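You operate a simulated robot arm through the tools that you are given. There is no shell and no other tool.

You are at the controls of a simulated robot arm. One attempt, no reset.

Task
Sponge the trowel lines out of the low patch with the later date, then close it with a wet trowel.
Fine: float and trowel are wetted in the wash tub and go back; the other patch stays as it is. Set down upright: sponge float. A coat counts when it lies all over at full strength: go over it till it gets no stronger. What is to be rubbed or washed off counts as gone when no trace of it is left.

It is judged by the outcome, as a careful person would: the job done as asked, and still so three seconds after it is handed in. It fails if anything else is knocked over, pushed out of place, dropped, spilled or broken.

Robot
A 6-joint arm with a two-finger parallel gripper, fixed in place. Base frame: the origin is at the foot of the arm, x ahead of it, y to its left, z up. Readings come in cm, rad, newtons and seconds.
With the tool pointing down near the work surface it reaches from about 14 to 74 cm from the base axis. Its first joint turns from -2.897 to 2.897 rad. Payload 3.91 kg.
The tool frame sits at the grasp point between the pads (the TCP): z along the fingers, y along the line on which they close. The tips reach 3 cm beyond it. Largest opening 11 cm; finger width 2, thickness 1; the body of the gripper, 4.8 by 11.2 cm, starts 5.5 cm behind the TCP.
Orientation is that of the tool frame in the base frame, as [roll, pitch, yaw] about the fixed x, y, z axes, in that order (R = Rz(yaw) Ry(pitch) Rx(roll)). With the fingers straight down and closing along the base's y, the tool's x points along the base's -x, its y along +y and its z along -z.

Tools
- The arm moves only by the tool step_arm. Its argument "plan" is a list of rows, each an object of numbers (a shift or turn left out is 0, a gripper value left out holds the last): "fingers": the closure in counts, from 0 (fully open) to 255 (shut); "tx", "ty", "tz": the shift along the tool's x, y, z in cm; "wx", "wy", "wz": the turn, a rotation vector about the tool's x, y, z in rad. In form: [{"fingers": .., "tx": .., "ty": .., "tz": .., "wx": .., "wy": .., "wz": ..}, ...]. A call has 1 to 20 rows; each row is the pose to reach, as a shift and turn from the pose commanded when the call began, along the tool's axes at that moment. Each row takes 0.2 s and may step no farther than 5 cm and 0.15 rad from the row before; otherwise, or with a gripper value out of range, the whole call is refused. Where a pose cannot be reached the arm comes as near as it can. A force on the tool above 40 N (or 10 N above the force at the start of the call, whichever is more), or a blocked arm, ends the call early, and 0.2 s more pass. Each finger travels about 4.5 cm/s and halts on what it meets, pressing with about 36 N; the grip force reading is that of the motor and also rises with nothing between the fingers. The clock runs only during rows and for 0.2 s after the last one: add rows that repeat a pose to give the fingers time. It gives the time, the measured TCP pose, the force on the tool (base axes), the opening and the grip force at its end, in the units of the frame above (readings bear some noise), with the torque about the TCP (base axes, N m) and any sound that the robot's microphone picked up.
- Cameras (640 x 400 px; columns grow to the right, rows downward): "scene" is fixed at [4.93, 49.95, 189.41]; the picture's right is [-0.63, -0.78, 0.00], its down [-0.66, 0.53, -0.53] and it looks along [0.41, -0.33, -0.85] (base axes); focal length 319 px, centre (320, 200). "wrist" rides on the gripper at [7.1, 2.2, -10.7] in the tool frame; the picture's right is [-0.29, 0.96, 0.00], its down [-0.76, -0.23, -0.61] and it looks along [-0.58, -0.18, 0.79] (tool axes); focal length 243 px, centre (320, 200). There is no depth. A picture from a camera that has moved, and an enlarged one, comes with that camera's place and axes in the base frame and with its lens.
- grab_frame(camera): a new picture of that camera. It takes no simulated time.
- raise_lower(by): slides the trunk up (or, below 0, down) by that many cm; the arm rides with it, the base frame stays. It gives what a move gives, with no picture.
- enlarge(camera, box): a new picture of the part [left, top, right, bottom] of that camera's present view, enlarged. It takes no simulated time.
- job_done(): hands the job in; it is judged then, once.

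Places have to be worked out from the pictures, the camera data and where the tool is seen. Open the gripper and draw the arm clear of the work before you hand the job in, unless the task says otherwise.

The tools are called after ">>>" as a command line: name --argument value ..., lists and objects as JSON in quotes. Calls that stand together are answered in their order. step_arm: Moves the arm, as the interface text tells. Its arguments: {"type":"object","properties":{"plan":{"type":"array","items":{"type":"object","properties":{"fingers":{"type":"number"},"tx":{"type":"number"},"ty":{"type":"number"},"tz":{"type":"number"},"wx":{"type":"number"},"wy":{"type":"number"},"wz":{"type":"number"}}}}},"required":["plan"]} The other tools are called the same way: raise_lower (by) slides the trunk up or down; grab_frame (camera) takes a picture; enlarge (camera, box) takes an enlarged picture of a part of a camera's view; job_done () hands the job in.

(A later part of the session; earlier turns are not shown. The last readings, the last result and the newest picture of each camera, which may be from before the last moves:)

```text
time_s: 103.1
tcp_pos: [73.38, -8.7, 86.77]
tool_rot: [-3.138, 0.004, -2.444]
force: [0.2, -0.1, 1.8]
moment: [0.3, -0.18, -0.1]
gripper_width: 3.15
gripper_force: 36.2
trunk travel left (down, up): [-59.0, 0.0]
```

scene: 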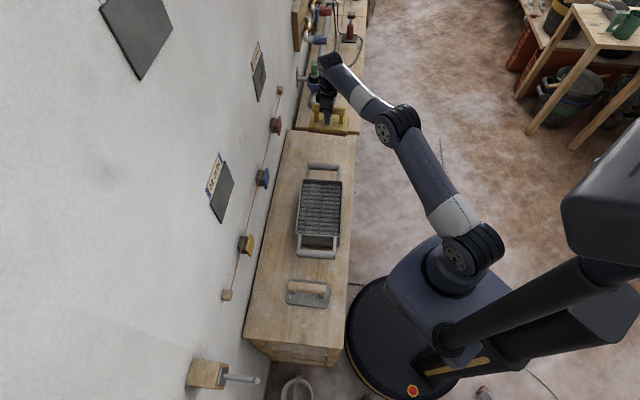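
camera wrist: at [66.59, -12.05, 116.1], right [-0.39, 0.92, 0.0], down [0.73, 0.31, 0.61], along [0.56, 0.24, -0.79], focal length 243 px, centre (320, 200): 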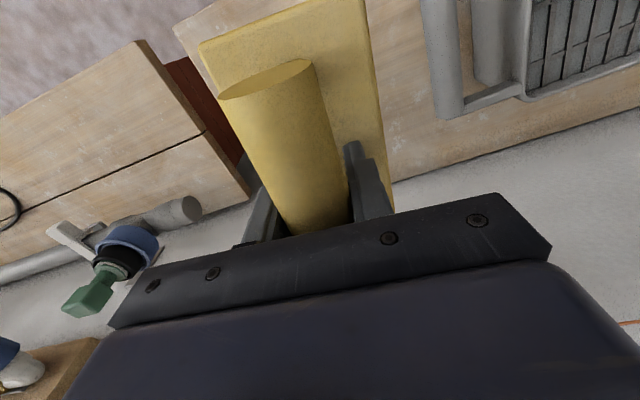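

Light contact at TCP z 86.8. I press 0.1 cm more and release.

>>> step_arm --plan '[{"tz": 0.1}, {"tz": 0.1}]'

>>> step_arm --plan '[{"fingers": 200}, {"fingers": 150}, {"fingers": 100}, {"fingers": 70}, {"fingers": 70}]'

>>> grab_frame --camera "wrist"

>>> enlarge --camera "scene" --box '[280, 110, 360, 180]'

```text
time_s: 103.7
tcp_pos: [73.51, -8.73, 86.88]
tool_rot: [-3.136, 0.004, -2.443]
force: [0.8, -1.1, 9.4]
moment: [0.8, -0.34, -0.09]
gripper_width: 3.16
gripper_force: 36.6
trunk travel left (down, up): [-59.0, 0.0]
```

```text
time_s: 104.9
tcp_pos: [73.45, -8.77, 86.6]
tool_rot: [-3.137, 0.004, -2.444]
force: [-0.2, 0.2, -0.5]
moment: [0.04, -0.02, 0.0]
gripper_width: 7.97
gripper_force: 0.1
trunk travel left (down, up): [-59.0, 0.0]
```

```text
taken
camera wrist: at [66.72, -11.7, 97.48], right [-0.39, 0.92, 0.0], down [0.73, 0.31, 0.61], along [0.56, 0.24, -0.79], focal length 243 px, centre (320, 200)
```

wrist: 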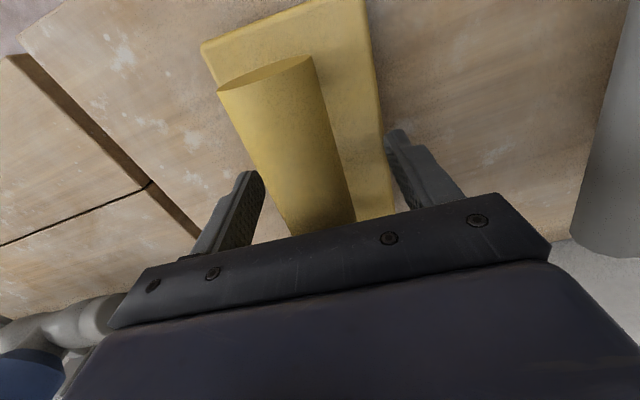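

```text
5.71 times, centred on (320, 145) of scene
camera zoom: at [4.93, 49.95, 189.41], right [-0.63, -0.78, 0.0], down [-0.66, 0.53, -0.53], along [0.41, -0.33, -0.85], focal length 1824 px, centre (320, 514)
```

zoom: 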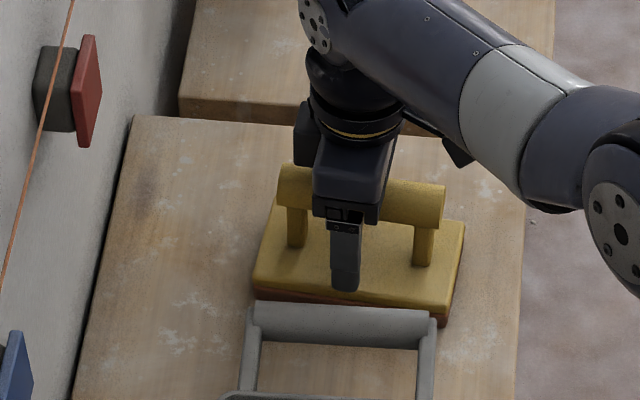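

Released; the float stands on its original spot. I rise straight up clear of it.

>>> step_arm --plan '[{"tz": -1.5}, {"tz": -4.5}, {"tz": -8}, {"tz": -12}, {"tz": -16}, {"tz": -18.5}, {"tz": -18.5}]'

>>> enlarge --camera "scene" --box '[280, 110, 360, 180]'

```text
time_s: 106.5
tcp_pos: [73.38, -8.71, 105.31]
tool_rot: [-3.137, 0.002, -2.444]
force: [0.2, 0.3, 0.1]
moment: [0.01, -0.02, -0.01]
gripper_width: 7.96
gripper_force: 0.0
trunk travel left (down, up): [-59.0, 0.0]
```

```text
5.71 times, centred on (320, 145) of scene
camera zoom: at [4.93, 49.95, 189.41], right [-0.63, -0.78, 0.0], down [-0.66, 0.53, -0.53], along [0.41, -0.33, -0.85], focal length 1824 px, centre (320, 514)
```

zoom: 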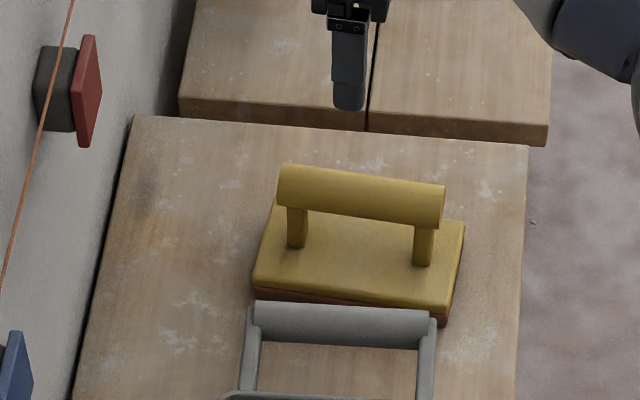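

The float stands as it did before. Now I carry the open gripper over to the trowel at about (30.4, 34.4), at z≈110.

>>> step_arm --plan '[{"tx": 0.37, "ty": 4.34, "tz": -1}, {"tx": 0.74, "ty": 8.67, "tz": -2}, {"tx": 1.1, "ty": 13, "tz": -3}, {"tx": 1.5, "ty": 17.3, "tz": -4}, {"tx": 1.9, "ty": 21.7, "tz": -5}, {"tx": 2.2, "ty": 26, "tz": -5, "wz": -0.02}, {"tx": 2.6, "ty": 30.3, "tz": -5, "wz": -0.04}, {"tx": 3.0, "ty": 34.7, "tz": -5, "wz": -0.06}, {"tx": 3.3, "ty": 39, "tz": -5, "wz": -0.08}, {"tx": 3.7, "ty": 43.4, "tz": -5, "wz": -0.088}, {"tx": 4.1, "ty": 47.7, "tz": -5, "wz": -0.088}, {"tx": 4.5, "ty": 52, "tz": -5, "wz": -0.088}, {"tx": 4.8, "ty": 56.4, "tz": -5, "wz": -0.088}, {"tx": 5.2, "ty": 60.7, "tz": -5, "wz": -0.088}, {"tx": 5.2, "ty": 60.7, "tz": -5, "wz": -0.088}]'

>>> grab_frame --camera "wrist"

>>> enlarge --camera "wrist" --box '[220, 0, 420, 200]'

>>> enlarge --camera "scene" --box '[275, 260, 345, 320]'

```text
time_s: 109.7
tcp_pos: [30.37, 34.6, 110.07]
tool_rot: [-3.137, 0.004, -2.353]
force: [0.1, 0.6, -0.4]
moment: [0.02, 0.01, -0.04]
gripper_width: 8.0
gripper_force: 0.1
trunk travel left (down, up): [-59.0, 0.0]
```

```text
taken
camera wrist: at [23.91, 31.03, 120.92], right [-0.47, 0.88, 0.0], down [0.7, 0.38, 0.61], along [0.54, 0.29, -0.79], focal length 243 px, centre (320, 200)
```

wrist: 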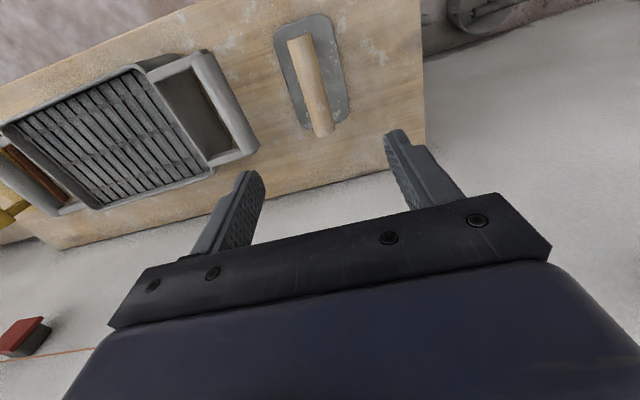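

```text
2.00 times, centred on (320, 100) of wrist
camera zoom: at [23.91, 31.03, 120.92], right [-0.47, 0.88, 0.0], down [0.7, 0.38, 0.61], along [0.54, 0.29, -0.79], focal length 485 px, centre (320, 400)
```

zoom: 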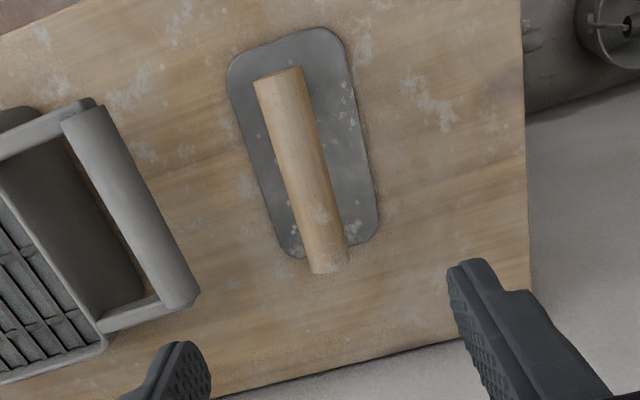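

```text
6.67 times, centred on (310, 290) of scene
camera zoom: at [4.93, 49.95, 189.41], right [-0.63, -0.78, 0.0], down [-0.66, 0.53, -0.53], along [0.41, -0.33, -0.85], focal length 2128 px, centre (387, -400)
```

zoom: 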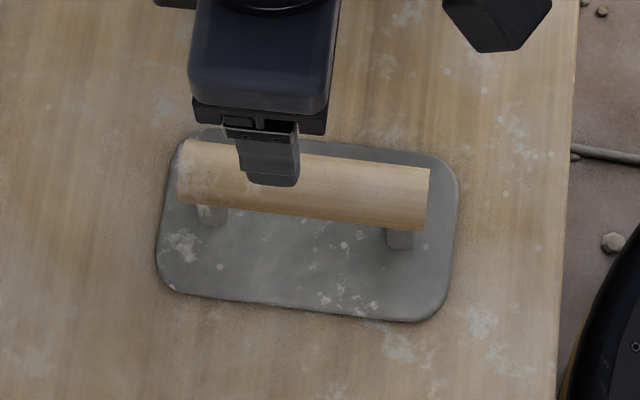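

The trowel handle runs at about 45°, centre ≈(31.4, 34.1), axis z around 86. I centre over it and go down to z≈97 for a closer look.

>>> step_arm --plan '[{"tx": -0.2, "ty": -0.6, "tz": 3}, {"tx": -0.35, "ty": -1.1, "tz": 6}, {"tx": -0.35, "ty": -1.1, "tz": 9}, {"tx": -0.35, "ty": -1.1, "tz": 11.5}, {"tx": -0.35, "ty": -1.1, "tz": 13}, {"tx": -0.35, "ty": -1.1, "tz": 13}]'

>>> grab_frame --camera "wrist"

>>> enlarge --camera "wrist" --box '[220, 0, 420, 200]'

>>> enlarge --camera "scene" --box '[275, 260, 345, 320]'

```text
time_s: 111.1
tcp_pos: [31.34, 33.9, 97.07]
tool_rot: [-3.139, 0.004, -2.354]
force: [-0.1, -0.5, 0.4]
moment: [0.0, 0.01, -0.03]
gripper_width: 7.97
gripper_force: 0.1
trunk travel left (down, up): [-59.0, 0.0]
```

```text
taken
camera wrist: at [24.89, 30.41, 107.88], right [-0.47, 0.88, 0.0], down [0.7, 0.38, 0.61], along [0.54, 0.29, -0.79], focal length 243 px, centre (320, 200)
```

wrist: 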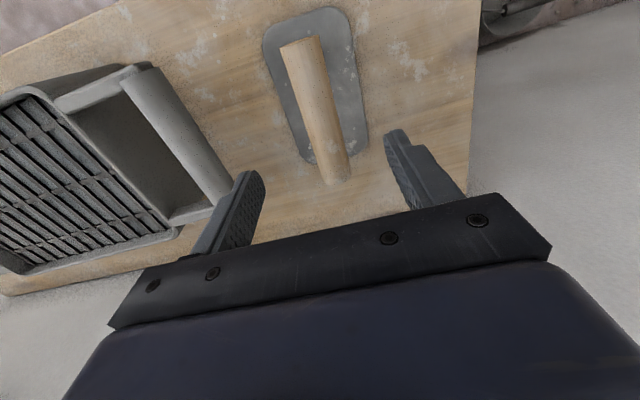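

```text
2.00 times, centred on (320, 100) of wrist
camera zoom: at [24.89, 30.41, 107.88], right [-0.47, 0.88, 0.0], down [0.7, 0.38, 0.61], along [0.54, 0.29, -0.79], focal length 485 px, centre (320, 400)
```

zoom: 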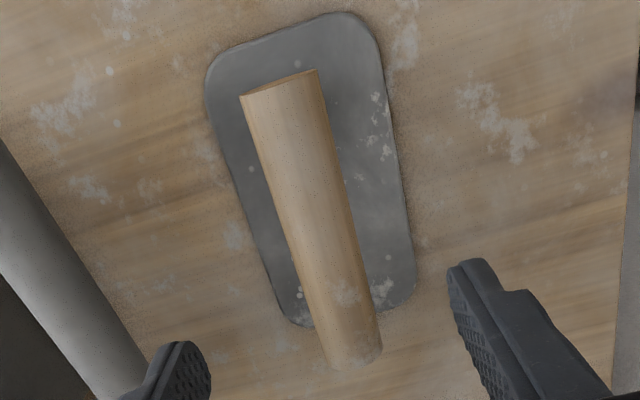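

```text
6.67 times, centred on (310, 290) of scene
camera zoom: at [4.93, 49.95, 189.41], right [-0.63, -0.78, 0.0], down [-0.66, 0.53, -0.53], along [0.41, -0.33, -0.85], focal length 2128 px, centre (387, -400)
```

zoom: 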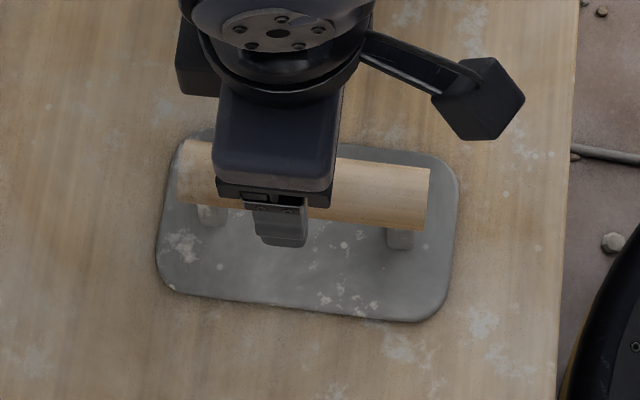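

The handle is centred between the open fingers; axis judged z≈87, plate near 80.4. I descend to TCP z≈85.8.

>>> step_arm --plan '[{"tx": -0.3, "tz": 3}, {"tx": -0.3, "tz": 6}, {"tx": -0.3, "tz": 8.5}, {"tx": -0.3, "tz": 10.3}, {"tx": -0.3, "tz": 11.2}, {"tx": -0.3, "tz": 11.2}]'

>>> grab_frame --camera "wrist"

>>> enlarge --camera "scene" --box '[275, 260, 345, 320]'

```text
time_s: 112.5
tcp_pos: [31.55, 34.0, 85.76]
tool_rot: [-3.138, 0.003, -2.355]
force: [0.5, 0.2, -0.2]
moment: [-0.01, 0.02, -0.03]
gripper_width: 8.0
gripper_force: 0.0
trunk travel left (down, up): [-59.0, 0.0]
```

```text
taken
camera wrist: at [25.12, 30.44, 96.57], right [-0.47, 0.88, 0.0], down [0.7, 0.38, 0.61], along [0.54, 0.29, -0.79], focal length 243 px, centre (320, 200)
```

wrist: 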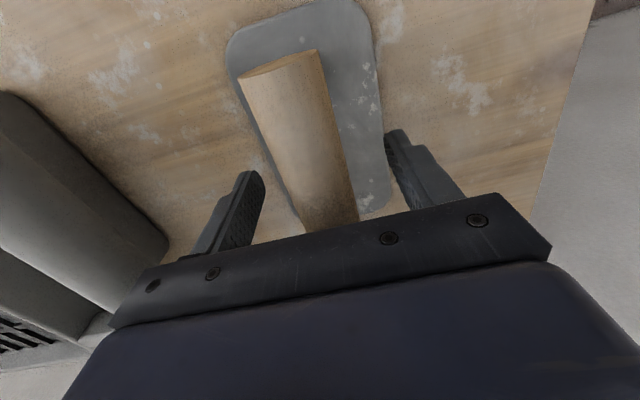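

```text
6.67 times, centred on (310, 290) of scene
camera zoom: at [4.93, 49.95, 189.41], right [-0.63, -0.78, 0.0], down [-0.66, 0.53, -0.53], along [0.41, -0.33, -0.85], focal length 2128 px, centre (387, -400)
```

zoom: 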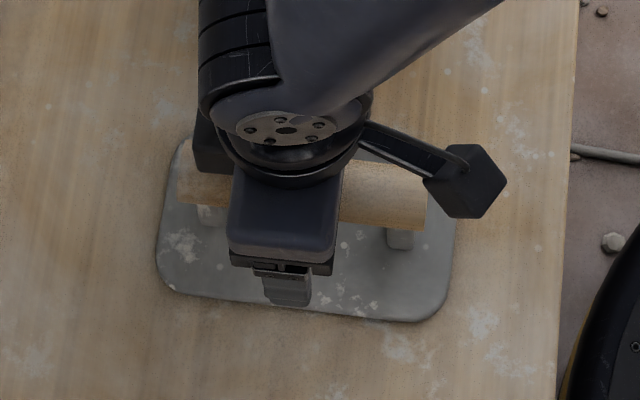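

The handle sits between the pads, axis about 1.3 cm above TCP. I close and test-lift.

>>> step_arm --plan '[{"fingers": 255}, {"fingers": 255}, {"fingers": 255}, {"fingers": 255}, {"fingers": 255}, {"fingers": 255}]'

>>> step_arm --plan '[{"tz": -0.2}, {"tz": -0.5}, {"tz": -1.0}, {"tz": -1.5}, {"tz": -2}, {"tz": -2}]'

>>> grab_frame --camera "wrist"

>>> enlarge --camera "scene" --box '[275, 260, 345, 320]'

```text
time_s: 113.9
tcp_pos: [31.7, 33.94, 85.79]
tool_rot: [-3.139, 0.003, -2.356]
force: [-0.1, 0.3, -0.5]
moment: [0.03, 0.14, -0.08]
gripper_width: 2.97
gripper_force: 36.0
trunk travel left (down, up): [-59.0, 0.0]
```

```text
time_s: 115.3
tcp_pos: [31.66, 34.1, 87.65]
tool_rot: [-3.138, 0.001, -2.356]
force: [-0.3, -0.2, -1.3]
moment: [-0.02, 0.01, 0.01]
gripper_width: 2.99
gripper_force: 36.4
trunk travel left (down, up): [-59.0, 0.0]
```

```text
taken
camera wrist: at [25.19, 30.47, 98.65], right [-0.47, 0.88, 0.0], down [0.7, 0.38, 0.61], along [0.54, 0.29, -0.79], focal length 243 px, centre (320, 200)
```

wrist: 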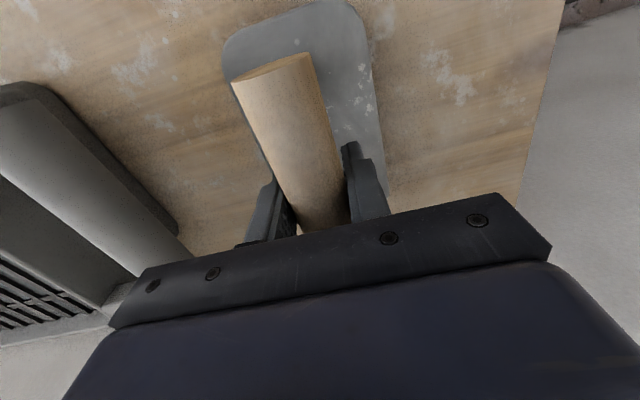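

```text
6.67 times, centred on (310, 290) of scene
camera zoom: at [4.93, 49.95, 189.41], right [-0.63, -0.78, 0.0], down [-0.66, 0.53, -0.53], along [0.41, -0.33, -0.85], focal length 2128 px, centre (387, -400)
```

zoom: 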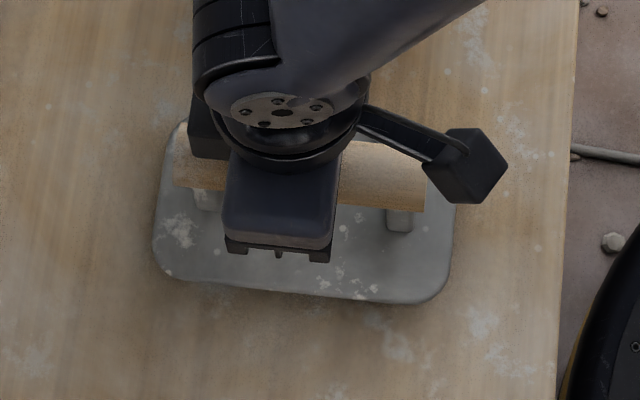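

The trowel lifts cleanly (home pose TCP (31.6, 34.0, 85.78), yaw -2.355). I raise it to z≈106 and carry it over the tub with a 90° turn.

>>> step_arm --plan '[{"tz": -2}, {"tz": -5}, {"tz": -8}, {"tz": -11}, {"tz": -14}, {"tz": -17}, {"tz": -18.5}, {"tz": -18.5}]'

>>> step_arm --plan '[{"tx": 0.13, "ty": -2.6, "wz": 0.14}, {"tx": 0.27, "ty": -5.2, "wz": 0.28}, {"tx": 0.4, "ty": -7.8, "wz": 0.42}, {"tx": 0.53, "ty": -10.4, "wz": 0.56}, {"tx": 0.66, "ty": -13, "wz": 0.7}, {"tx": 0.8, "ty": -15.6, "wz": 0.84}, {"tx": 0.93, "ty": -18.2, "wz": 0.98}, {"tx": 1.06, "ty": -20.8, "wz": 1.12}, {"tx": 1.2, "ty": -23.4, "wz": 1.26}, {"tx": 1.33, "ty": -26, "wz": 1.4}, {"tx": 1.46, "ty": -28.6, "wz": 1.54}, {"tx": 1.46, "ty": -28.6, "wz": 1.54}]'

>>> enlarge --camera "scene" --box '[270, 140, 370, 260]'

>>> grab_frame --camera "wrist"

```text
time_s: 117.1
tcp_pos: [31.57, 34.0, 106.52]
tool_rot: [-3.139, 0.001, -2.353]
force: [0.1, 1.1, -2.0]
moment: [0.01, 0.0, 0.01]
gripper_width: 2.95
gripper_force: 35.4
trunk travel left (down, up): [-59.0, 0.0]
```

```text
time_s: 119.7
tcp_pos: [51.03, 12.85, 106.37]
tool_rot: [3.141, 0.005, 2.386]
force: [-0.1, 0.1, -2.7]
moment: [0.04, -0.01, -0.01]
gripper_width: 2.96
gripper_force: 35.5
trunk travel left (down, up): [-59.0, 0.0]
```

```text
3.33 times, centred on (320, 200) of scene
camera zoom: at [4.93, 49.95, 189.41], right [-0.63, -0.78, 0.0], down [-0.66, 0.53, -0.53], along [0.41, -0.33, -0.85], focal length 1064 px, centre (320, 200)
```

zoom: 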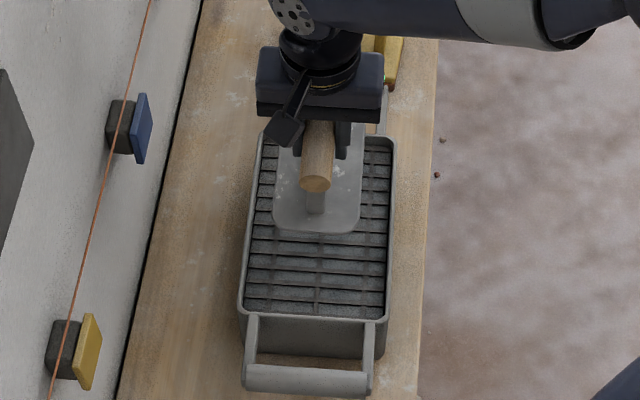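

```text
taken
camera wrist: at [47.4, 19.33, 117.16], right [0.87, 0.5, 0.0], down [0.39, -0.69, 0.61], along [0.31, -0.53, -0.79], focal length 243 px, centre (320, 200)
```

wrist: 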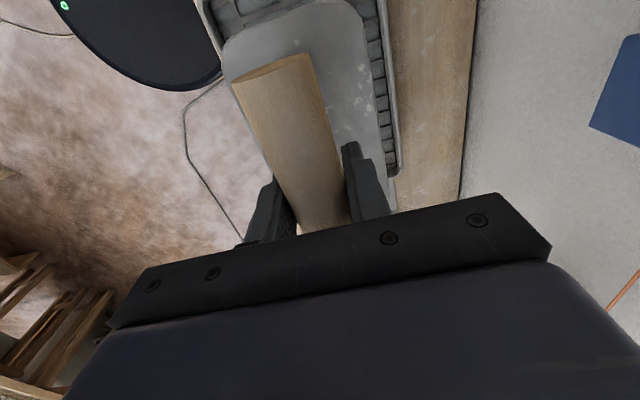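

Aligned over the tub. By the earlier contact height I expect the trowel to touch the rack at TCP z≈93.8; I lower to 94.6 first.

>>> step_arm --plan '[{"tz": 2.5}, {"tz": 5}, {"tz": 7.5}, {"tz": 9.5}, {"tz": 11}, {"tz": 11.8}, {"tz": 11.8}]'

>>> step_arm --plan '[{"tz": 0.3}, {"tz": 0.5}, {"tz": 0.6}, {"tz": 0.6}]'

```text
time_s: 121.3
tcp_pos: [50.96, 12.88, 94.56]
tool_rot: [3.14, 0.004, 2.389]
force: [-0.5, -0.6, -1.5]
moment: [0.02, -0.01, 0.0]
gripper_width: 2.98
gripper_force: 35.3
trunk travel left (down, up): [-59.0, 0.0]
```

```text
time_s: 122.3
tcp_pos: [51.09, 12.79, 94.22]
tool_rot: [3.134, 0.008, 2.389]
force: [0.8, 3.2, 30.0]
moment: [-0.41, 0.33, -0.02]
gripper_width: 3.0
gripper_force: 35.6
trunk travel left (down, up): [-59.0, 0.0]
```

Contact (30 N). I ease off slightly, hold it in the water with a small slide, then lift and look.

>>> step_arm --plan '[{"tz": -0.15}, {"tz": -0.2, "tx": 0.5}, {"tz": -0.2, "tx": 0}, {"tz": -0.2, "tx": -0.5}, {"tz": -0.2, "tx": 0}, {"tz": -0.2}, {"tz": -0.2}]'

>>> step_arm --plan '[{"tz": -0.5}, {"tz": -2}, {"tz": -4}, {"tz": -6.5}, {"tz": -9}, {"tz": -11}, {"tz": -11}]'

>>> enlarge --camera "scene" --box '[270, 140, 370, 260]'

>>> grab_frame --camera "wrist"

```text
time_s: 123.9
tcp_pos: [50.72, 12.78, 94.18]
tool_rot: [3.14, 0.002, 2.387]
force: [-0.1, -0.6, -1.9]
moment: [0.04, -0.01, 0.03]
gripper_width: 2.99
gripper_force: 35.4
trunk travel left (down, up): [-59.0, 0.0]
```

```text
time_s: 125.5
tcp_pos: [50.86, 12.89, 105.25]
tool_rot: [3.14, 0.002, 2.388]
force: [0.2, 0.0, -1.4]
moment: [0.02, 0.04, 0.03]
gripper_width: 2.97
gripper_force: 35.7
trunk travel left (down, up): [-59.0, 0.0]
```

```text
3.33 times, centred on (320, 200) of scene
camera zoom: at [4.93, 49.95, 189.41], right [-0.63, -0.78, 0.0], down [-0.66, 0.53, -0.53], along [0.41, -0.33, -0.85], focal length 1064 px, centre (320, 200)
```

zoom: 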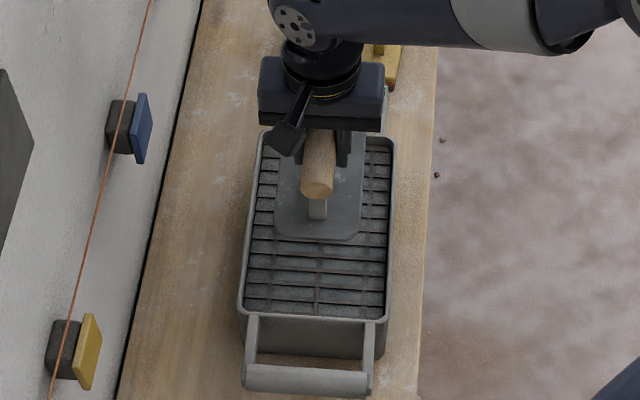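

```text
taken
camera wrist: at [47.22, 19.32, 115.98], right [0.87, 0.5, 0.0], down [0.39, -0.69, 0.61], along [0.31, -0.53, -0.79], focal length 243 px, centre (320, 200)
```

wrist: 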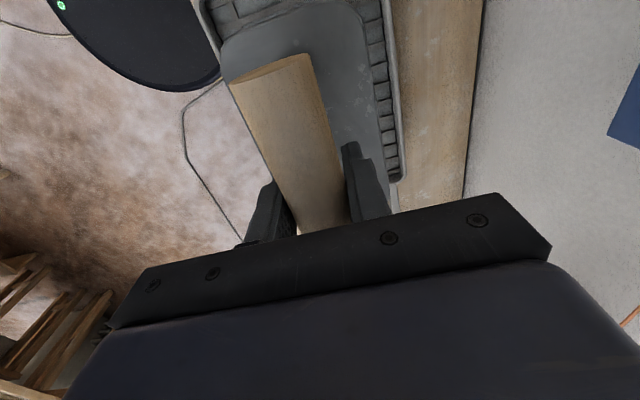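

The trowel's grey has turned dark and shiny-wet. I go up to (33.8, 33.2, 137.5), a pose visited before, at yaw 2.327.

>>> step_arm --plan '[{"tz": -3}, {"tz": -7}, {"tz": -10, "tx": 3.3, "ty": 0.4, "wz": 0.01}, {"tz": -13, "tx": 6.6, "ty": 0.8, "wz": 0.02}, {"tz": -16, "tx": 9.9, "ty": 1.2, "wz": 0.03}, {"tz": -19, "tx": 13.2, "ty": 1.6, "wz": 0.04}, {"tz": -22, "tx": 16.5, "ty": 2.0, "wz": 0.05}, {"tz": -25, "tx": 19.8, "ty": 2.4, "wz": 0.061}, {"tz": -28, "tx": 23.1, "ty": 2.8, "wz": 0.061}, {"tz": -31, "tx": 26.4, "ty": 3.14, "wz": 0.061}, {"tz": -32.25, "tx": 26.4, "ty": 3.14, "wz": 0.061}, {"tz": -32.25, "tx": 26.4, "ty": 3.14, "wz": 0.061}]'

>>> step_arm --plan '[{"wx": -0.122, "tz": -3.57}, {"wx": -0.245, "tz": -7.1}, {"wx": -0.367, "tz": -10.7}, {"wx": -0.49, "tz": -14.3}, {"wx": -0.612, "tz": -17.8}, {"wx": -0.735, "tz": -21.4}, {"wx": -0.857, "tz": -24.9}, {"wx": -0.857, "tz": -24.9}]'

>>> grab_frame --camera "scene"

```text
time_s: 128.1
tcp_pos: [33.57, 33.08, 137.55]
tool_rot: [3.14, 0.003, 2.326]
force: [0.3, -0.6, -2.5]
moment: [-0.01, -0.02, 0.02]
gripper_width: 2.96
gripper_force: 35.6
trunk travel left (down, up): [-59.0, 0.0]
```

```text
time_s: 129.9
tcp_pos: [33.51, 33.13, 162.23]
tool_rot: [2.281, 0.005, 2.329]
force: [-0.6, -0.1, -2.1]
moment: [-0.01, 0.01, -0.02]
gripper_width: 2.97
gripper_force: 36.2
trunk travel left (down, up): [-59.0, 0.0]
```

```text
taken
```

scene: 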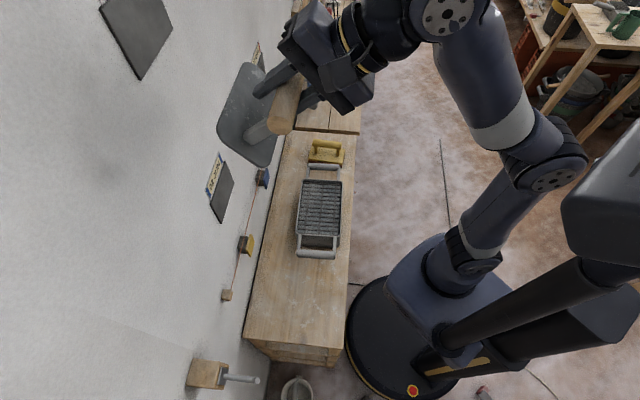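

The pose matches the earlier one. I lower the trunk by 35 cm to get the comfortable wall posture.

>>> raise_lower --by -35

>>> step_arm --plan '[{"wx": -0.142, "tx": -1.2}, {"wx": -0.284, "tx": -2.4}, {"wx": -0.427, "tx": -3.6}, {"wx": -0.569, "tx": -4.8}, {"wx": -0.711, "tx": -6}, {"wx": -0.711, "tx": -6}]'

>>> grab_frame --camera "wrist"

>>> enlarge --camera "scene" --box '[180, 120, 360, 240]'

```text
time_s: 133.3
tcp_pos: [33.44, 33.15, 127.23]
tool_rot: [2.28, 0.003, 2.327]
force: [-0.4, 0.1, -1.8]
moment: [0.0, -0.01, 0.0]
gripper_width: 2.95
gripper_force: 36.5
trunk travel left (down, up): [-24.0, 35.0]
```

```text
time_s: 134.7
tcp_pos: [37.57, 28.64, 127.17]
tool_rot: [1.569, 0.005, 2.327]
force: [0.6, -0.6, -1.6]
moment: [0.02, -0.01, 0.02]
gripper_width: 2.94
gripper_force: 36.4
trunk travel left (down, up): [-24.0, 35.0]
```

```text
taken
camera wrist: at [24.99, 26.53, 129.47], right [0.2, -0.21, 0.96], down [0.08, -0.97, -0.23], along [0.98, 0.12, -0.17], focal length 243 px, centre (320, 200)
```

wrist: 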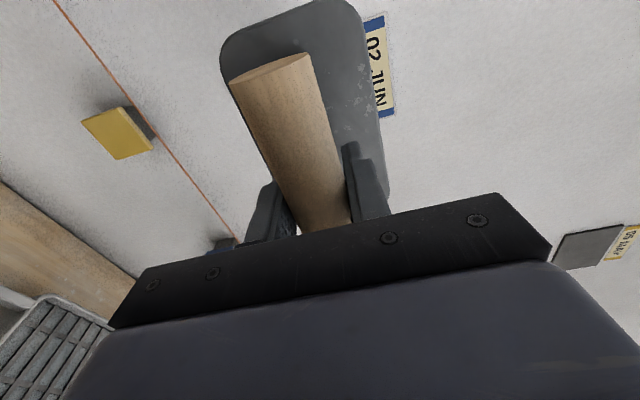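

```text
3.33 times, centred on (270, 180) of scene
camera zoom: at [4.93, 49.95, 189.41], right [-0.63, -0.78, 0.0], down [-0.66, 0.53, -0.53], along [0.41, -0.33, -0.85], focal length 1064 px, centre (487, 267)
```

zoom: 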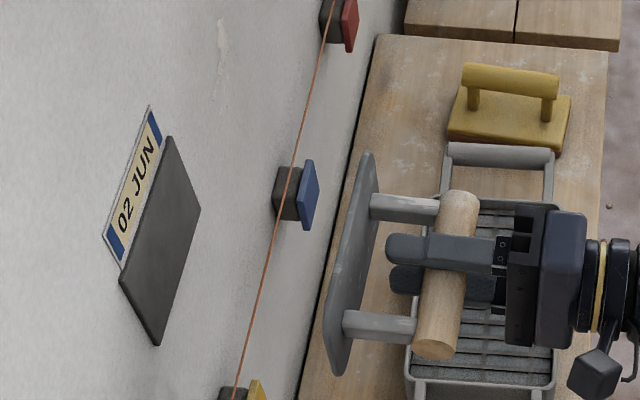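

I approach the patch with the trowel to roughly 2 cm away.

>>> step_arm --plan '[{"tz": 3, "ty": 0.2}, {"tz": 6, "ty": 0.2}, {"tz": 8.5, "ty": 0.2}, {"tz": 10.0, "ty": 0.2}, {"tz": 10.5, "ty": 0.2}, {"tz": 10.5, "ty": 0.2}]'

>>> enlarge --camera "scene" --box '[180, 130, 300, 240]'

```text
time_s: 136.1
tcp_pos: [45.24, 35.74, 127.62]
tool_rot: [1.569, 0.002, 2.328]
force: [0.3, -1.1, -1.7]
moment: [0.0, 0.03, 0.03]
gripper_width: 2.98
gripper_force: 35.9
trunk travel left (down, up): [-24.0, 35.0]
```

```text
3.64 times, centred on (240, 185) of scene
camera zoom: at [4.93, 49.95, 189.41], right [-0.63, -0.78, 0.0], down [-0.66, 0.53, -0.53], along [0.41, -0.33, -0.85], focal length 1160 px, centre (611, 254)
```

zoom: 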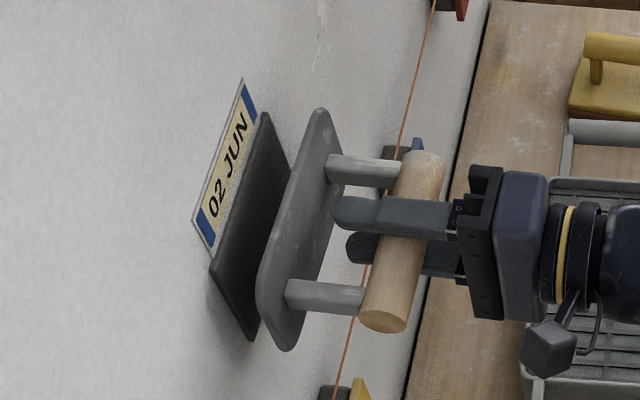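

About 2.3 cm left. I continue slowly to contact.

>>> step_arm --plan '[{"tz": 0.5}, {"tz": 1.0}, {"tz": 1.5}, {"tz": 1.5}]'

>>> step_arm --plan '[{"tz": 0.2}, {"tz": 0.4}, {"tz": 0.4}]'

```text
time_s: 137.1
tcp_pos: [46.24, 36.89, 127.61]
tool_rot: [1.571, 0.005, 2.328]
force: [-0.6, -1.2, -1.8]
moment: [-0.04, 0.0, -0.01]
gripper_width: 2.97
gripper_force: 36.1
trunk travel left (down, up): [-24.0, 35.0]
```

```text
time_s: 137.9
tcp_pos: [46.54, 37.36, 127.4]
tool_rot: [1.569, 0.004, 2.328]
force: [-0.5, 0.6, -2.2]
moment: [-0.05, 0.02, 0.01]
gripper_width: 2.98
gripper_force: 35.9
trunk travel left (down, up): [-24.0, 35.0]
```

No contact yet; I go on in 0.2 cm steps.

>>> step_arm --plan '[{"tz": 0.15}, {"tz": 0.3}, {"tz": 0.3}]'

>>> step_arm --plan '[{"tz": 0.1}, {"tz": 0.2}, {"tz": 0.2}]'

```text
time_s: 138.7
tcp_pos: [46.68, 37.44, 127.62]
tool_rot: [1.57, 0.002, 2.329]
force: [-0.2, 0.1, -1.3]
moment: [-0.01, 0.03, 0.01]
gripper_width: 2.97
gripper_force: 36.3
trunk travel left (down, up): [-24.0, 35.0]
```

```text
time_s: 139.5
tcp_pos: [46.91, 37.69, 127.48]
tool_rot: [1.572, 0.003, 2.33]
force: [0.2, 0.2, -2.8]
moment: [-0.01, 0.01, 0.04]
gripper_width: 2.96
gripper_force: 36.0
trunk travel left (down, up): [-24.0, 35.0]
```

>>> enlarge --camera "scene" --box '[190, 140, 270, 240]'

>>> step_arm --plan '[{"tz": 0.1}, {"tz": 0.2}, {"tz": 0.2}]'

```text
4.00 times, centred on (230, 190) of scene
camera zoom: at [4.93, 49.95, 189.41], right [-0.63, -0.78, 0.0], down [-0.66, 0.53, -0.53], along [0.41, -0.33, -0.85], focal length 1276 px, centre (680, 240)
```

zoom: 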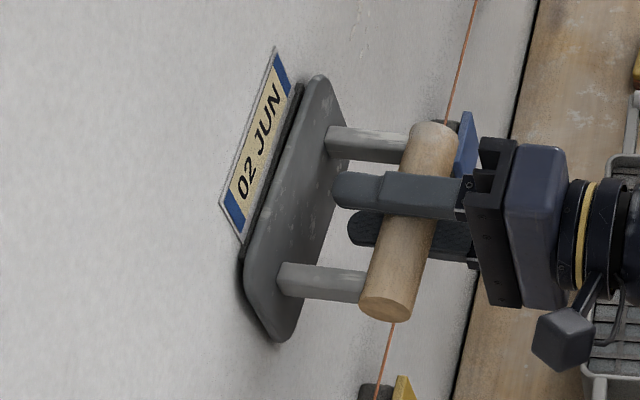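

```text
time_s: 140.3
tcp_pos: [46.97, 37.59, 127.56]
tool_rot: [1.57, 0.004, 2.327]
force: [-10.9, -10.9, -7.9]
moment: [-0.24, -0.14, 0.83]
gripper_width: 2.95
gripper_force: 35.4
trunk travel left (down, up): [-24.0, 35.0]
```

Contact at about 15 N, left end first. I rotate slightly to flatten.

>>> step_arm --plan '[{"wy": 0.008}, {"wy": 0.012}, {"wy": 0.012}]'

```text
time_s: 141.1
tcp_pos: [46.98, 37.62, 127.53]
tool_rot: [1.57, 0.004, 2.338]
force: [-4.1, -9.0, -3.2]
moment: [-0.11, -0.01, 0.35]
gripper_width: 2.98
gripper_force: 35.8
trunk travel left (down, up): [-24.0, 35.0]
```

Better (9 N, moment 0.35). A touch more turn, then I start trowelling strokes over the patch.

>>> step_arm --plan '[{"wy": 0.004, "tz": 0.05}, {"wy": 0.004, "tz": 0.05, "ty": 0.5, "tx": 0.4}, {"wy": 0.004, "tz": 0.05, "ty": 1.0, "tx": 0.8}, {"wy": 0.004, "tz": 0.05, "ty": 1.1, "tx": 0}, {"wy": 0.004, "tz": 0.05, "ty": 1.1, "tx": -0.8}, {"wy": 0.004, "tz": 0.05, "ty": 0.5, "tx": -0.8}, {"wy": 0.004, "tz": 0.05, "ty": 0, "tx": -0.8}, {"wy": 0.004, "tz": 0.05, "ty": -0.5, "tx": -0.8}, {"wy": 0.004, "tz": 0.05, "ty": -1.1, "tx": -0.8}, {"wy": 0.004, "tz": 0.05, "ty": -1.1, "tx": 0}, {"wy": 0.004, "tz": 0.05, "ty": -1.1, "tx": 0.8}, {"wy": 0.004, "tz": 0.05, "ty": -0.5, "tx": 0.8}, {"wy": 0.004, "tz": 0.05, "ty": 0, "tx": 0.8}, {"wy": 0.004, "tz": 0.05, "ty": 0.5, "tx": 0.8}, {"wy": 0.004, "tz": 0.05, "ty": 1.1, "tx": 0.4}, {"wy": 0.004, "tz": 0.05, "ty": 0.5, "tx": 0}, {"wy": 0.004, "tz": 0.05, "ty": 0, "tx": 0}, {"wy": 0.004, "tz": 0.05, "ty": -0.6, "tx": 0}, {"wy": 0.004, "tz": 0.05, "ty": -1.1, "tx": 0}, {"wy": 0.004, "tz": 0.05, "ty": 0, "tx": 0}]'

>>> enlarge --camera "scene" --box '[190, 140, 270, 240]'

```text
time_s: 145.3
tcp_pos: [47.02, 37.75, 127.39]
tool_rot: [1.571, 0.004, 2.343]
force: [-6.5, -7.3, -5.6]
moment: [-0.07, -0.25, 0.62]
gripper_width: 2.96
gripper_force: 35.4
trunk travel left (down, up): [-24.0, 35.0]
```

```text
4.00 times, centred on (230, 190) of scene
camera zoom: at [4.93, 49.95, 189.41], right [-0.63, -0.78, 0.0], down [-0.66, 0.53, -0.53], along [0.41, -0.33, -0.85], focal length 1276 px, centre (680, 240)
```

zoom: 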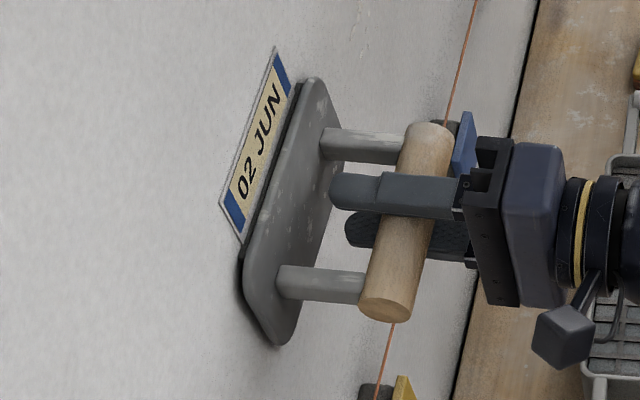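

The moment still favours the left end; I turn 0.012 more and do another round of strokes.

>>> step_arm --plan '[{"wy": 0.012}, {"wy": 0.012, "ty": 0.5, "tx": 0.4}, {"wy": 0.012, "ty": 1.0, "tx": 0.8}, {"wy": 0.012, "ty": 1.1, "tx": 0}, {"wy": 0.012, "ty": 1.1, "tx": -0.8}, {"wy": 0.012, "ty": 0.5, "tx": -0.8}, {"wy": 0.012, "ty": 0, "tx": -0.8}, {"wy": 0.012, "ty": -0.5, "tx": -0.8}, {"wy": 0.012, "ty": -1.1, "tx": -0.8}, {"wy": 0.012, "ty": -1.1, "tx": 0}, {"wy": 0.012, "ty": -1.1, "tx": 0.8}, {"wy": 0.012, "ty": -0.5, "tx": 0.8}, {"wy": 0.012, "ty": 0, "tx": 0.8}, {"wy": 0.012, "ty": 0.5, "tx": 0.8}, {"wy": 0.012, "ty": 1.1, "tx": 0.4}, {"wy": 0.012, "ty": 0.5, "tx": 0}, {"wy": 0.012, "ty": 0, "tx": 0}, {"wy": 0.012, "ty": -0.6, "tx": 0}, {"wy": 0.012, "ty": -1.1, "tx": 0}, {"wy": 0.012, "ty": 0, "tx": 0}]'

>>> step_arm --plan '[{"tz": -1}, {"tz": -3}, {"tz": -6}, {"tz": -9}, {"tz": -12}, {"tz": -12}]'

>>> step_arm --plan '[{"wx": 0.142, "tx": 1}, {"wx": 0.284, "tx": 2}, {"wx": 0.427, "tx": 3}, {"wx": 0.569, "tx": 4.5}, {"wx": 0.711, "tx": 6}, {"wx": 0.711, "tx": 6}]'

>>> enlarge --camera "wrist" --box '[390, 50, 510, 190]'

>>> enlarge --camera "scene" --box '[205, 155, 240, 225]'

```text
time_s: 149.5
tcp_pos: [46.91, 37.67, 127.51]
tool_rot: [1.572, 0.001, 2.356]
force: [-9.9, -8.7, -8.4]
moment: [0.35, 0.16, -0.8]
gripper_width: 2.96
gripper_force: 36.1
trunk travel left (down, up): [-24.0, 35.0]
```

```text
time_s: 150.9
tcp_pos: [38.53, 29.24, 127.59]
tool_rot: [1.57, 0.005, 2.357]
force: [-0.5, 0.0, -1.7]
moment: [-0.07, 0.01, 0.0]
gripper_width: 2.99
gripper_force: 36.6
trunk travel left (down, up): [-24.0, 35.0]
```

```text
time_s: 152.3
tcp_pos: [34.35, 33.56, 127.47]
tool_rot: [2.283, 0.002, 2.356]
force: [0.7, -0.3, -2.2]
moment: [-0.01, 0.01, 0.01]
gripper_width: 2.94
gripper_force: 36.1
trunk travel left (down, up): [-24.0, 35.0]
```

```text
2.86 times, centred on (450, 120) of wrist
camera zoom: at [24.66, 33.84, 136.13], right [0.65, 0.24, 0.73], down [0.1, -0.97, 0.23], along [0.76, -0.07, -0.65], focal length 693 px, centre (-51, 429)
```

zoom: 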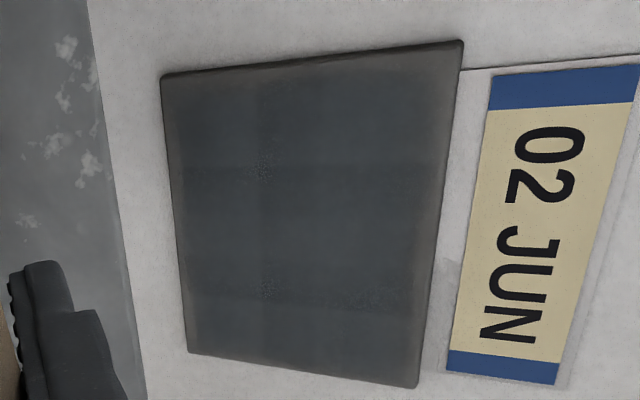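

```text
5.71 times, centred on (222, 190) of scene
camera zoom: at [4.93, 49.95, 189.41], right [-0.63, -0.78, 0.0], down [-0.66, 0.53, -0.53], along [0.41, -0.33, -0.85], focal length 1824 px, centre (877, 257)
```

zoom: 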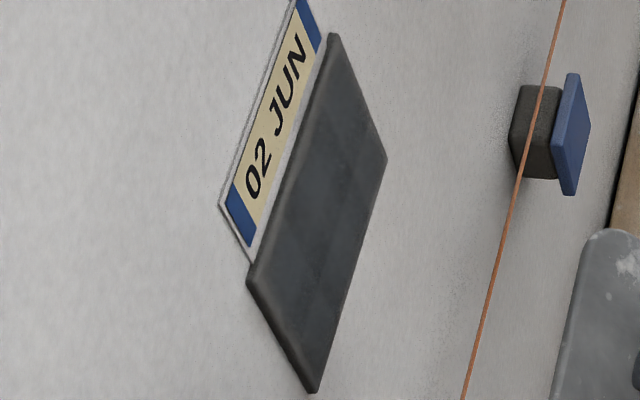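

The coat shows as a bluish sheen, but the patch rim looks brownish/thinner, so the coat isn't full at the edges yet. I check whether the trowel is still wet.

>>> grab_frame --camera "wrist"

>>> enlarge --camera "scene" --box '[260, 170, 340, 260]'

>>> enlarge --camera "wrist" --box '[390, 50, 460, 130]'

```text
taken
camera wrist: at [24.66, 33.84, 136.13], right [0.65, 0.24, 0.73], down [0.1, -0.97, 0.23], along [0.76, -0.07, -0.65], focal length 243 px, centre (320, 200)
```

wrist: 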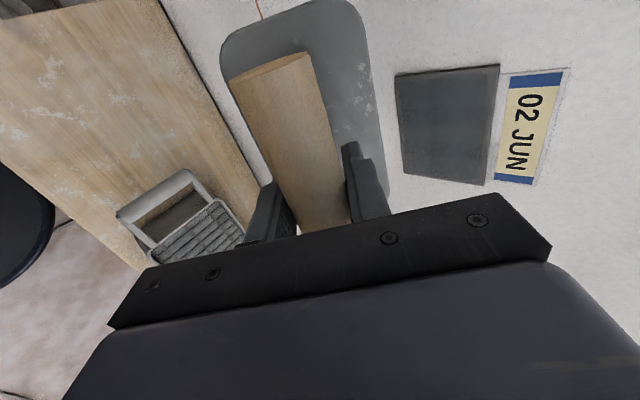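

```text
4.44 times, centred on (300, 215) of scene
camera zoom: at [4.93, 49.95, 189.41], right [-0.63, -0.78, 0.0], down [-0.66, 0.53, -0.53], along [0.41, -0.33, -0.85], focal length 1418 px, centre (409, 133)
```

zoom: 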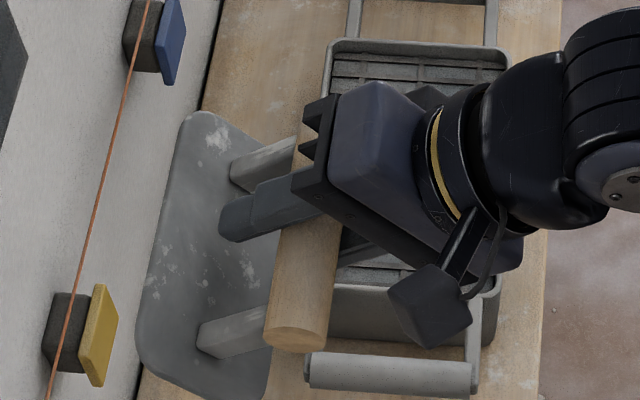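

```text
5.00 times, centred on (425, 90) of wrist
camera zoom: at [24.66, 33.84, 136.13], right [0.65, 0.24, 0.73], down [0.1, -0.97, 0.23], along [0.76, -0.07, -0.65], focal length 1213 px, centre (-205, 750)
```

zoom: 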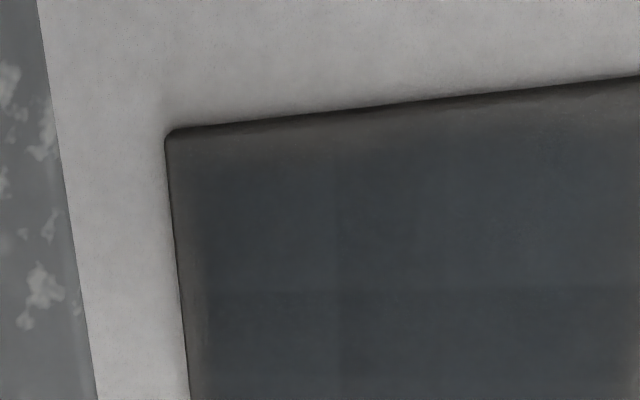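

The coat looks nearly even with visible cells; the equal brown rim may be the edge of the coat itself. I make another pass with wider strokes and compare.

>>> step_arm --plan '[{"wx": -0.142, "tx": -1.2}, {"wx": -0.284, "tx": -2.4}, {"wx": -0.427, "tx": -3.6}, {"wx": -0.569, "tx": -4.8}, {"wx": -0.711, "tx": -6}, {"wx": -0.711, "tx": -6}]'

>>> step_arm --plan '[{"tz": 3, "wy": -0.007}, {"tz": 6, "wy": -0.007}, {"tz": 8.5, "wy": -0.007}, {"tz": 10.2, "wy": -0.007}, {"tz": 11, "wy": -0.007}, {"tz": 11.5, "wy": -0.007}, {"tz": 11.8, "wy": -0.007}, {"tz": 12, "wy": -0.007}, {"tz": 12, "wy": -0.007}]'

```text
time_s: 153.7
tcp_pos: [38.66, 29.34, 127.47]
tool_rot: [1.569, 0.004, 2.354]
force: [-0.1, 0.4, -1.9]
moment: [-0.03, 0.01, 0.02]
gripper_width: 2.96
gripper_force: 35.3
trunk travel left (down, up): [-24.0, 35.0]
```

```text
time_s: 155.7
tcp_pos: [47.04, 37.81, 127.54]
tool_rot: [1.572, 0.003, 2.35]
force: [-4.6, -5.3, -6.0]
moment: [0.18, 0.02, -0.24]
gripper_width: 2.97
gripper_force: 36.1
trunk travel left (down, up): [-24.0, 35.0]
```

Contact is now light and flat (7 N). I press a hair more and run strokes.

>>> step_arm --plan '[{"tz": 0.06}, {"tz": 0.06, "ty": 0.5, "tx": 0.5}, {"tz": 0.06, "ty": 1.2, "tx": 1.0}, {"tz": 0.06, "ty": 1.2, "tx": 0}, {"tz": 0.06, "ty": 1.2, "tx": -1.0}, {"tz": 0.06, "ty": 0.5, "tx": -1.0}, {"tz": 0.06, "ty": 0, "tx": -1.0}, {"tz": 0.06, "ty": -0.6, "tx": -1.0}, {"tz": 0.06, "ty": -1.3, "tx": -1.0}, {"tz": 0.06, "ty": -1.3, "tx": 0}, {"tz": 0.06, "ty": -1.3, "tx": 1.0}, {"tz": 0.06, "ty": -0.6, "tx": 1.0}, {"tz": 0.06, "ty": 0, "tx": 1.0}, {"tz": 0.06, "ty": 0.6, "tx": 1.0}, {"tz": 0.06, "ty": 1.2, "tx": 0.5}, {"tz": 0.06, "ty": 0.6, "tx": 0}, {"tz": 0.06, "ty": 0, "tx": 0}, {"tz": 0.06, "ty": -0.6, "tx": 0}, {"tz": 0.06, "ty": -1.2, "tx": 0}, {"tz": 0.06, "ty": 0, "tx": 0}]'

>>> step_arm --plan '[{"tz": -1}, {"tz": -3}, {"tz": -6}, {"tz": -9}, {"tz": -12}, {"tz": -12}]'

>>> step_arm --plan '[{"wx": 0.142, "tx": 1}, {"wx": 0.284, "tx": 2}, {"wx": 0.427, "tx": 3}, {"wx": 0.569, "tx": 4.5}, {"wx": 0.711, "tx": 6}, {"wx": 0.711, "tx": 6}]'

>>> enlarge --camera "wrist" --box '[390, 50, 510, 190]'

>>> enlarge --camera "scene" --box '[205, 155, 240, 225]'

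```text
time_s: 159.9
tcp_pos: [47.03, 37.66, 127.48]
tool_rot: [1.572, 0.003, 2.348]
force: [-10.6, -13.0, -9.6]
moment: [0.17, -0.18, 0.05]
gripper_width: 2.98
gripper_force: 36.0
trunk travel left (down, up): [-24.0, 35.0]
```

```text
time_s: 161.3
tcp_pos: [38.43, 29.69, 127.35]
tool_rot: [1.57, 0.004, 2.35]
force: [-0.7, 0.3, -1.4]
moment: [-0.03, 0.02, 0.01]
gripper_width: 2.98
gripper_force: 36.1
trunk travel left (down, up): [-24.0, 35.0]
```

```text
time_s: 162.7
tcp_pos: [34.29, 33.8, 127.35]
tool_rot: [2.282, 0.006, 2.349]
force: [0.6, 0.1, -1.8]
moment: [-0.05, -0.02, 0.01]
gripper_width: 2.98
gripper_force: 35.4
trunk travel left (down, up): [-24.0, 35.0]
```

```text
2.86 times, centred on (450, 120) of wrist
camera zoom: at [24.63, 34.16, 136.16], right [0.65, 0.23, 0.73], down [0.1, -0.97, 0.23], along [0.76, -0.08, -0.65], focal length 693 px, centre (-51, 429)
```

zoom: 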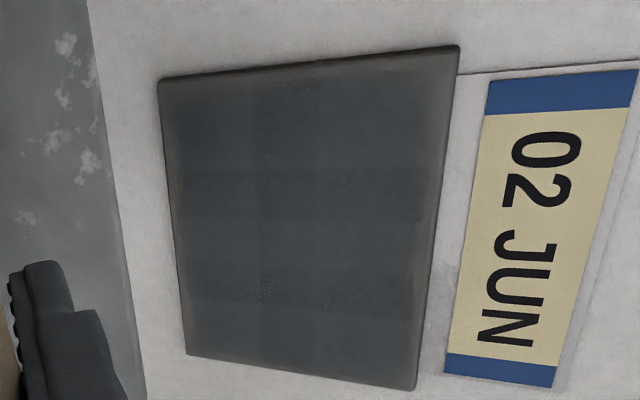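

```text
5.71 times, centred on (222, 190) of scene
camera zoom: at [4.93, 49.95, 189.41], right [-0.63, -0.78, 0.0], down [-0.66, 0.53, -0.53], along [0.41, -0.33, -0.85], focal length 1824 px, centre (877, 257)
```

zoom: 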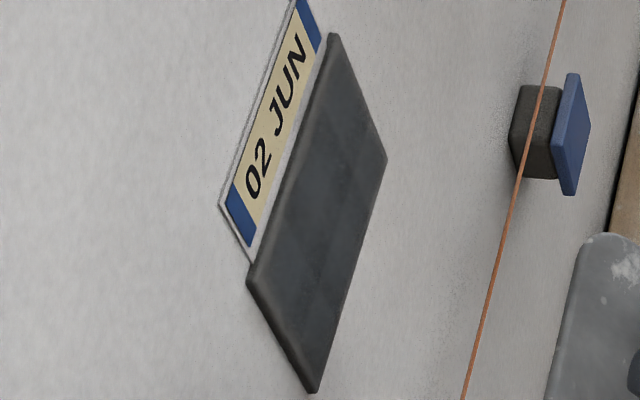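

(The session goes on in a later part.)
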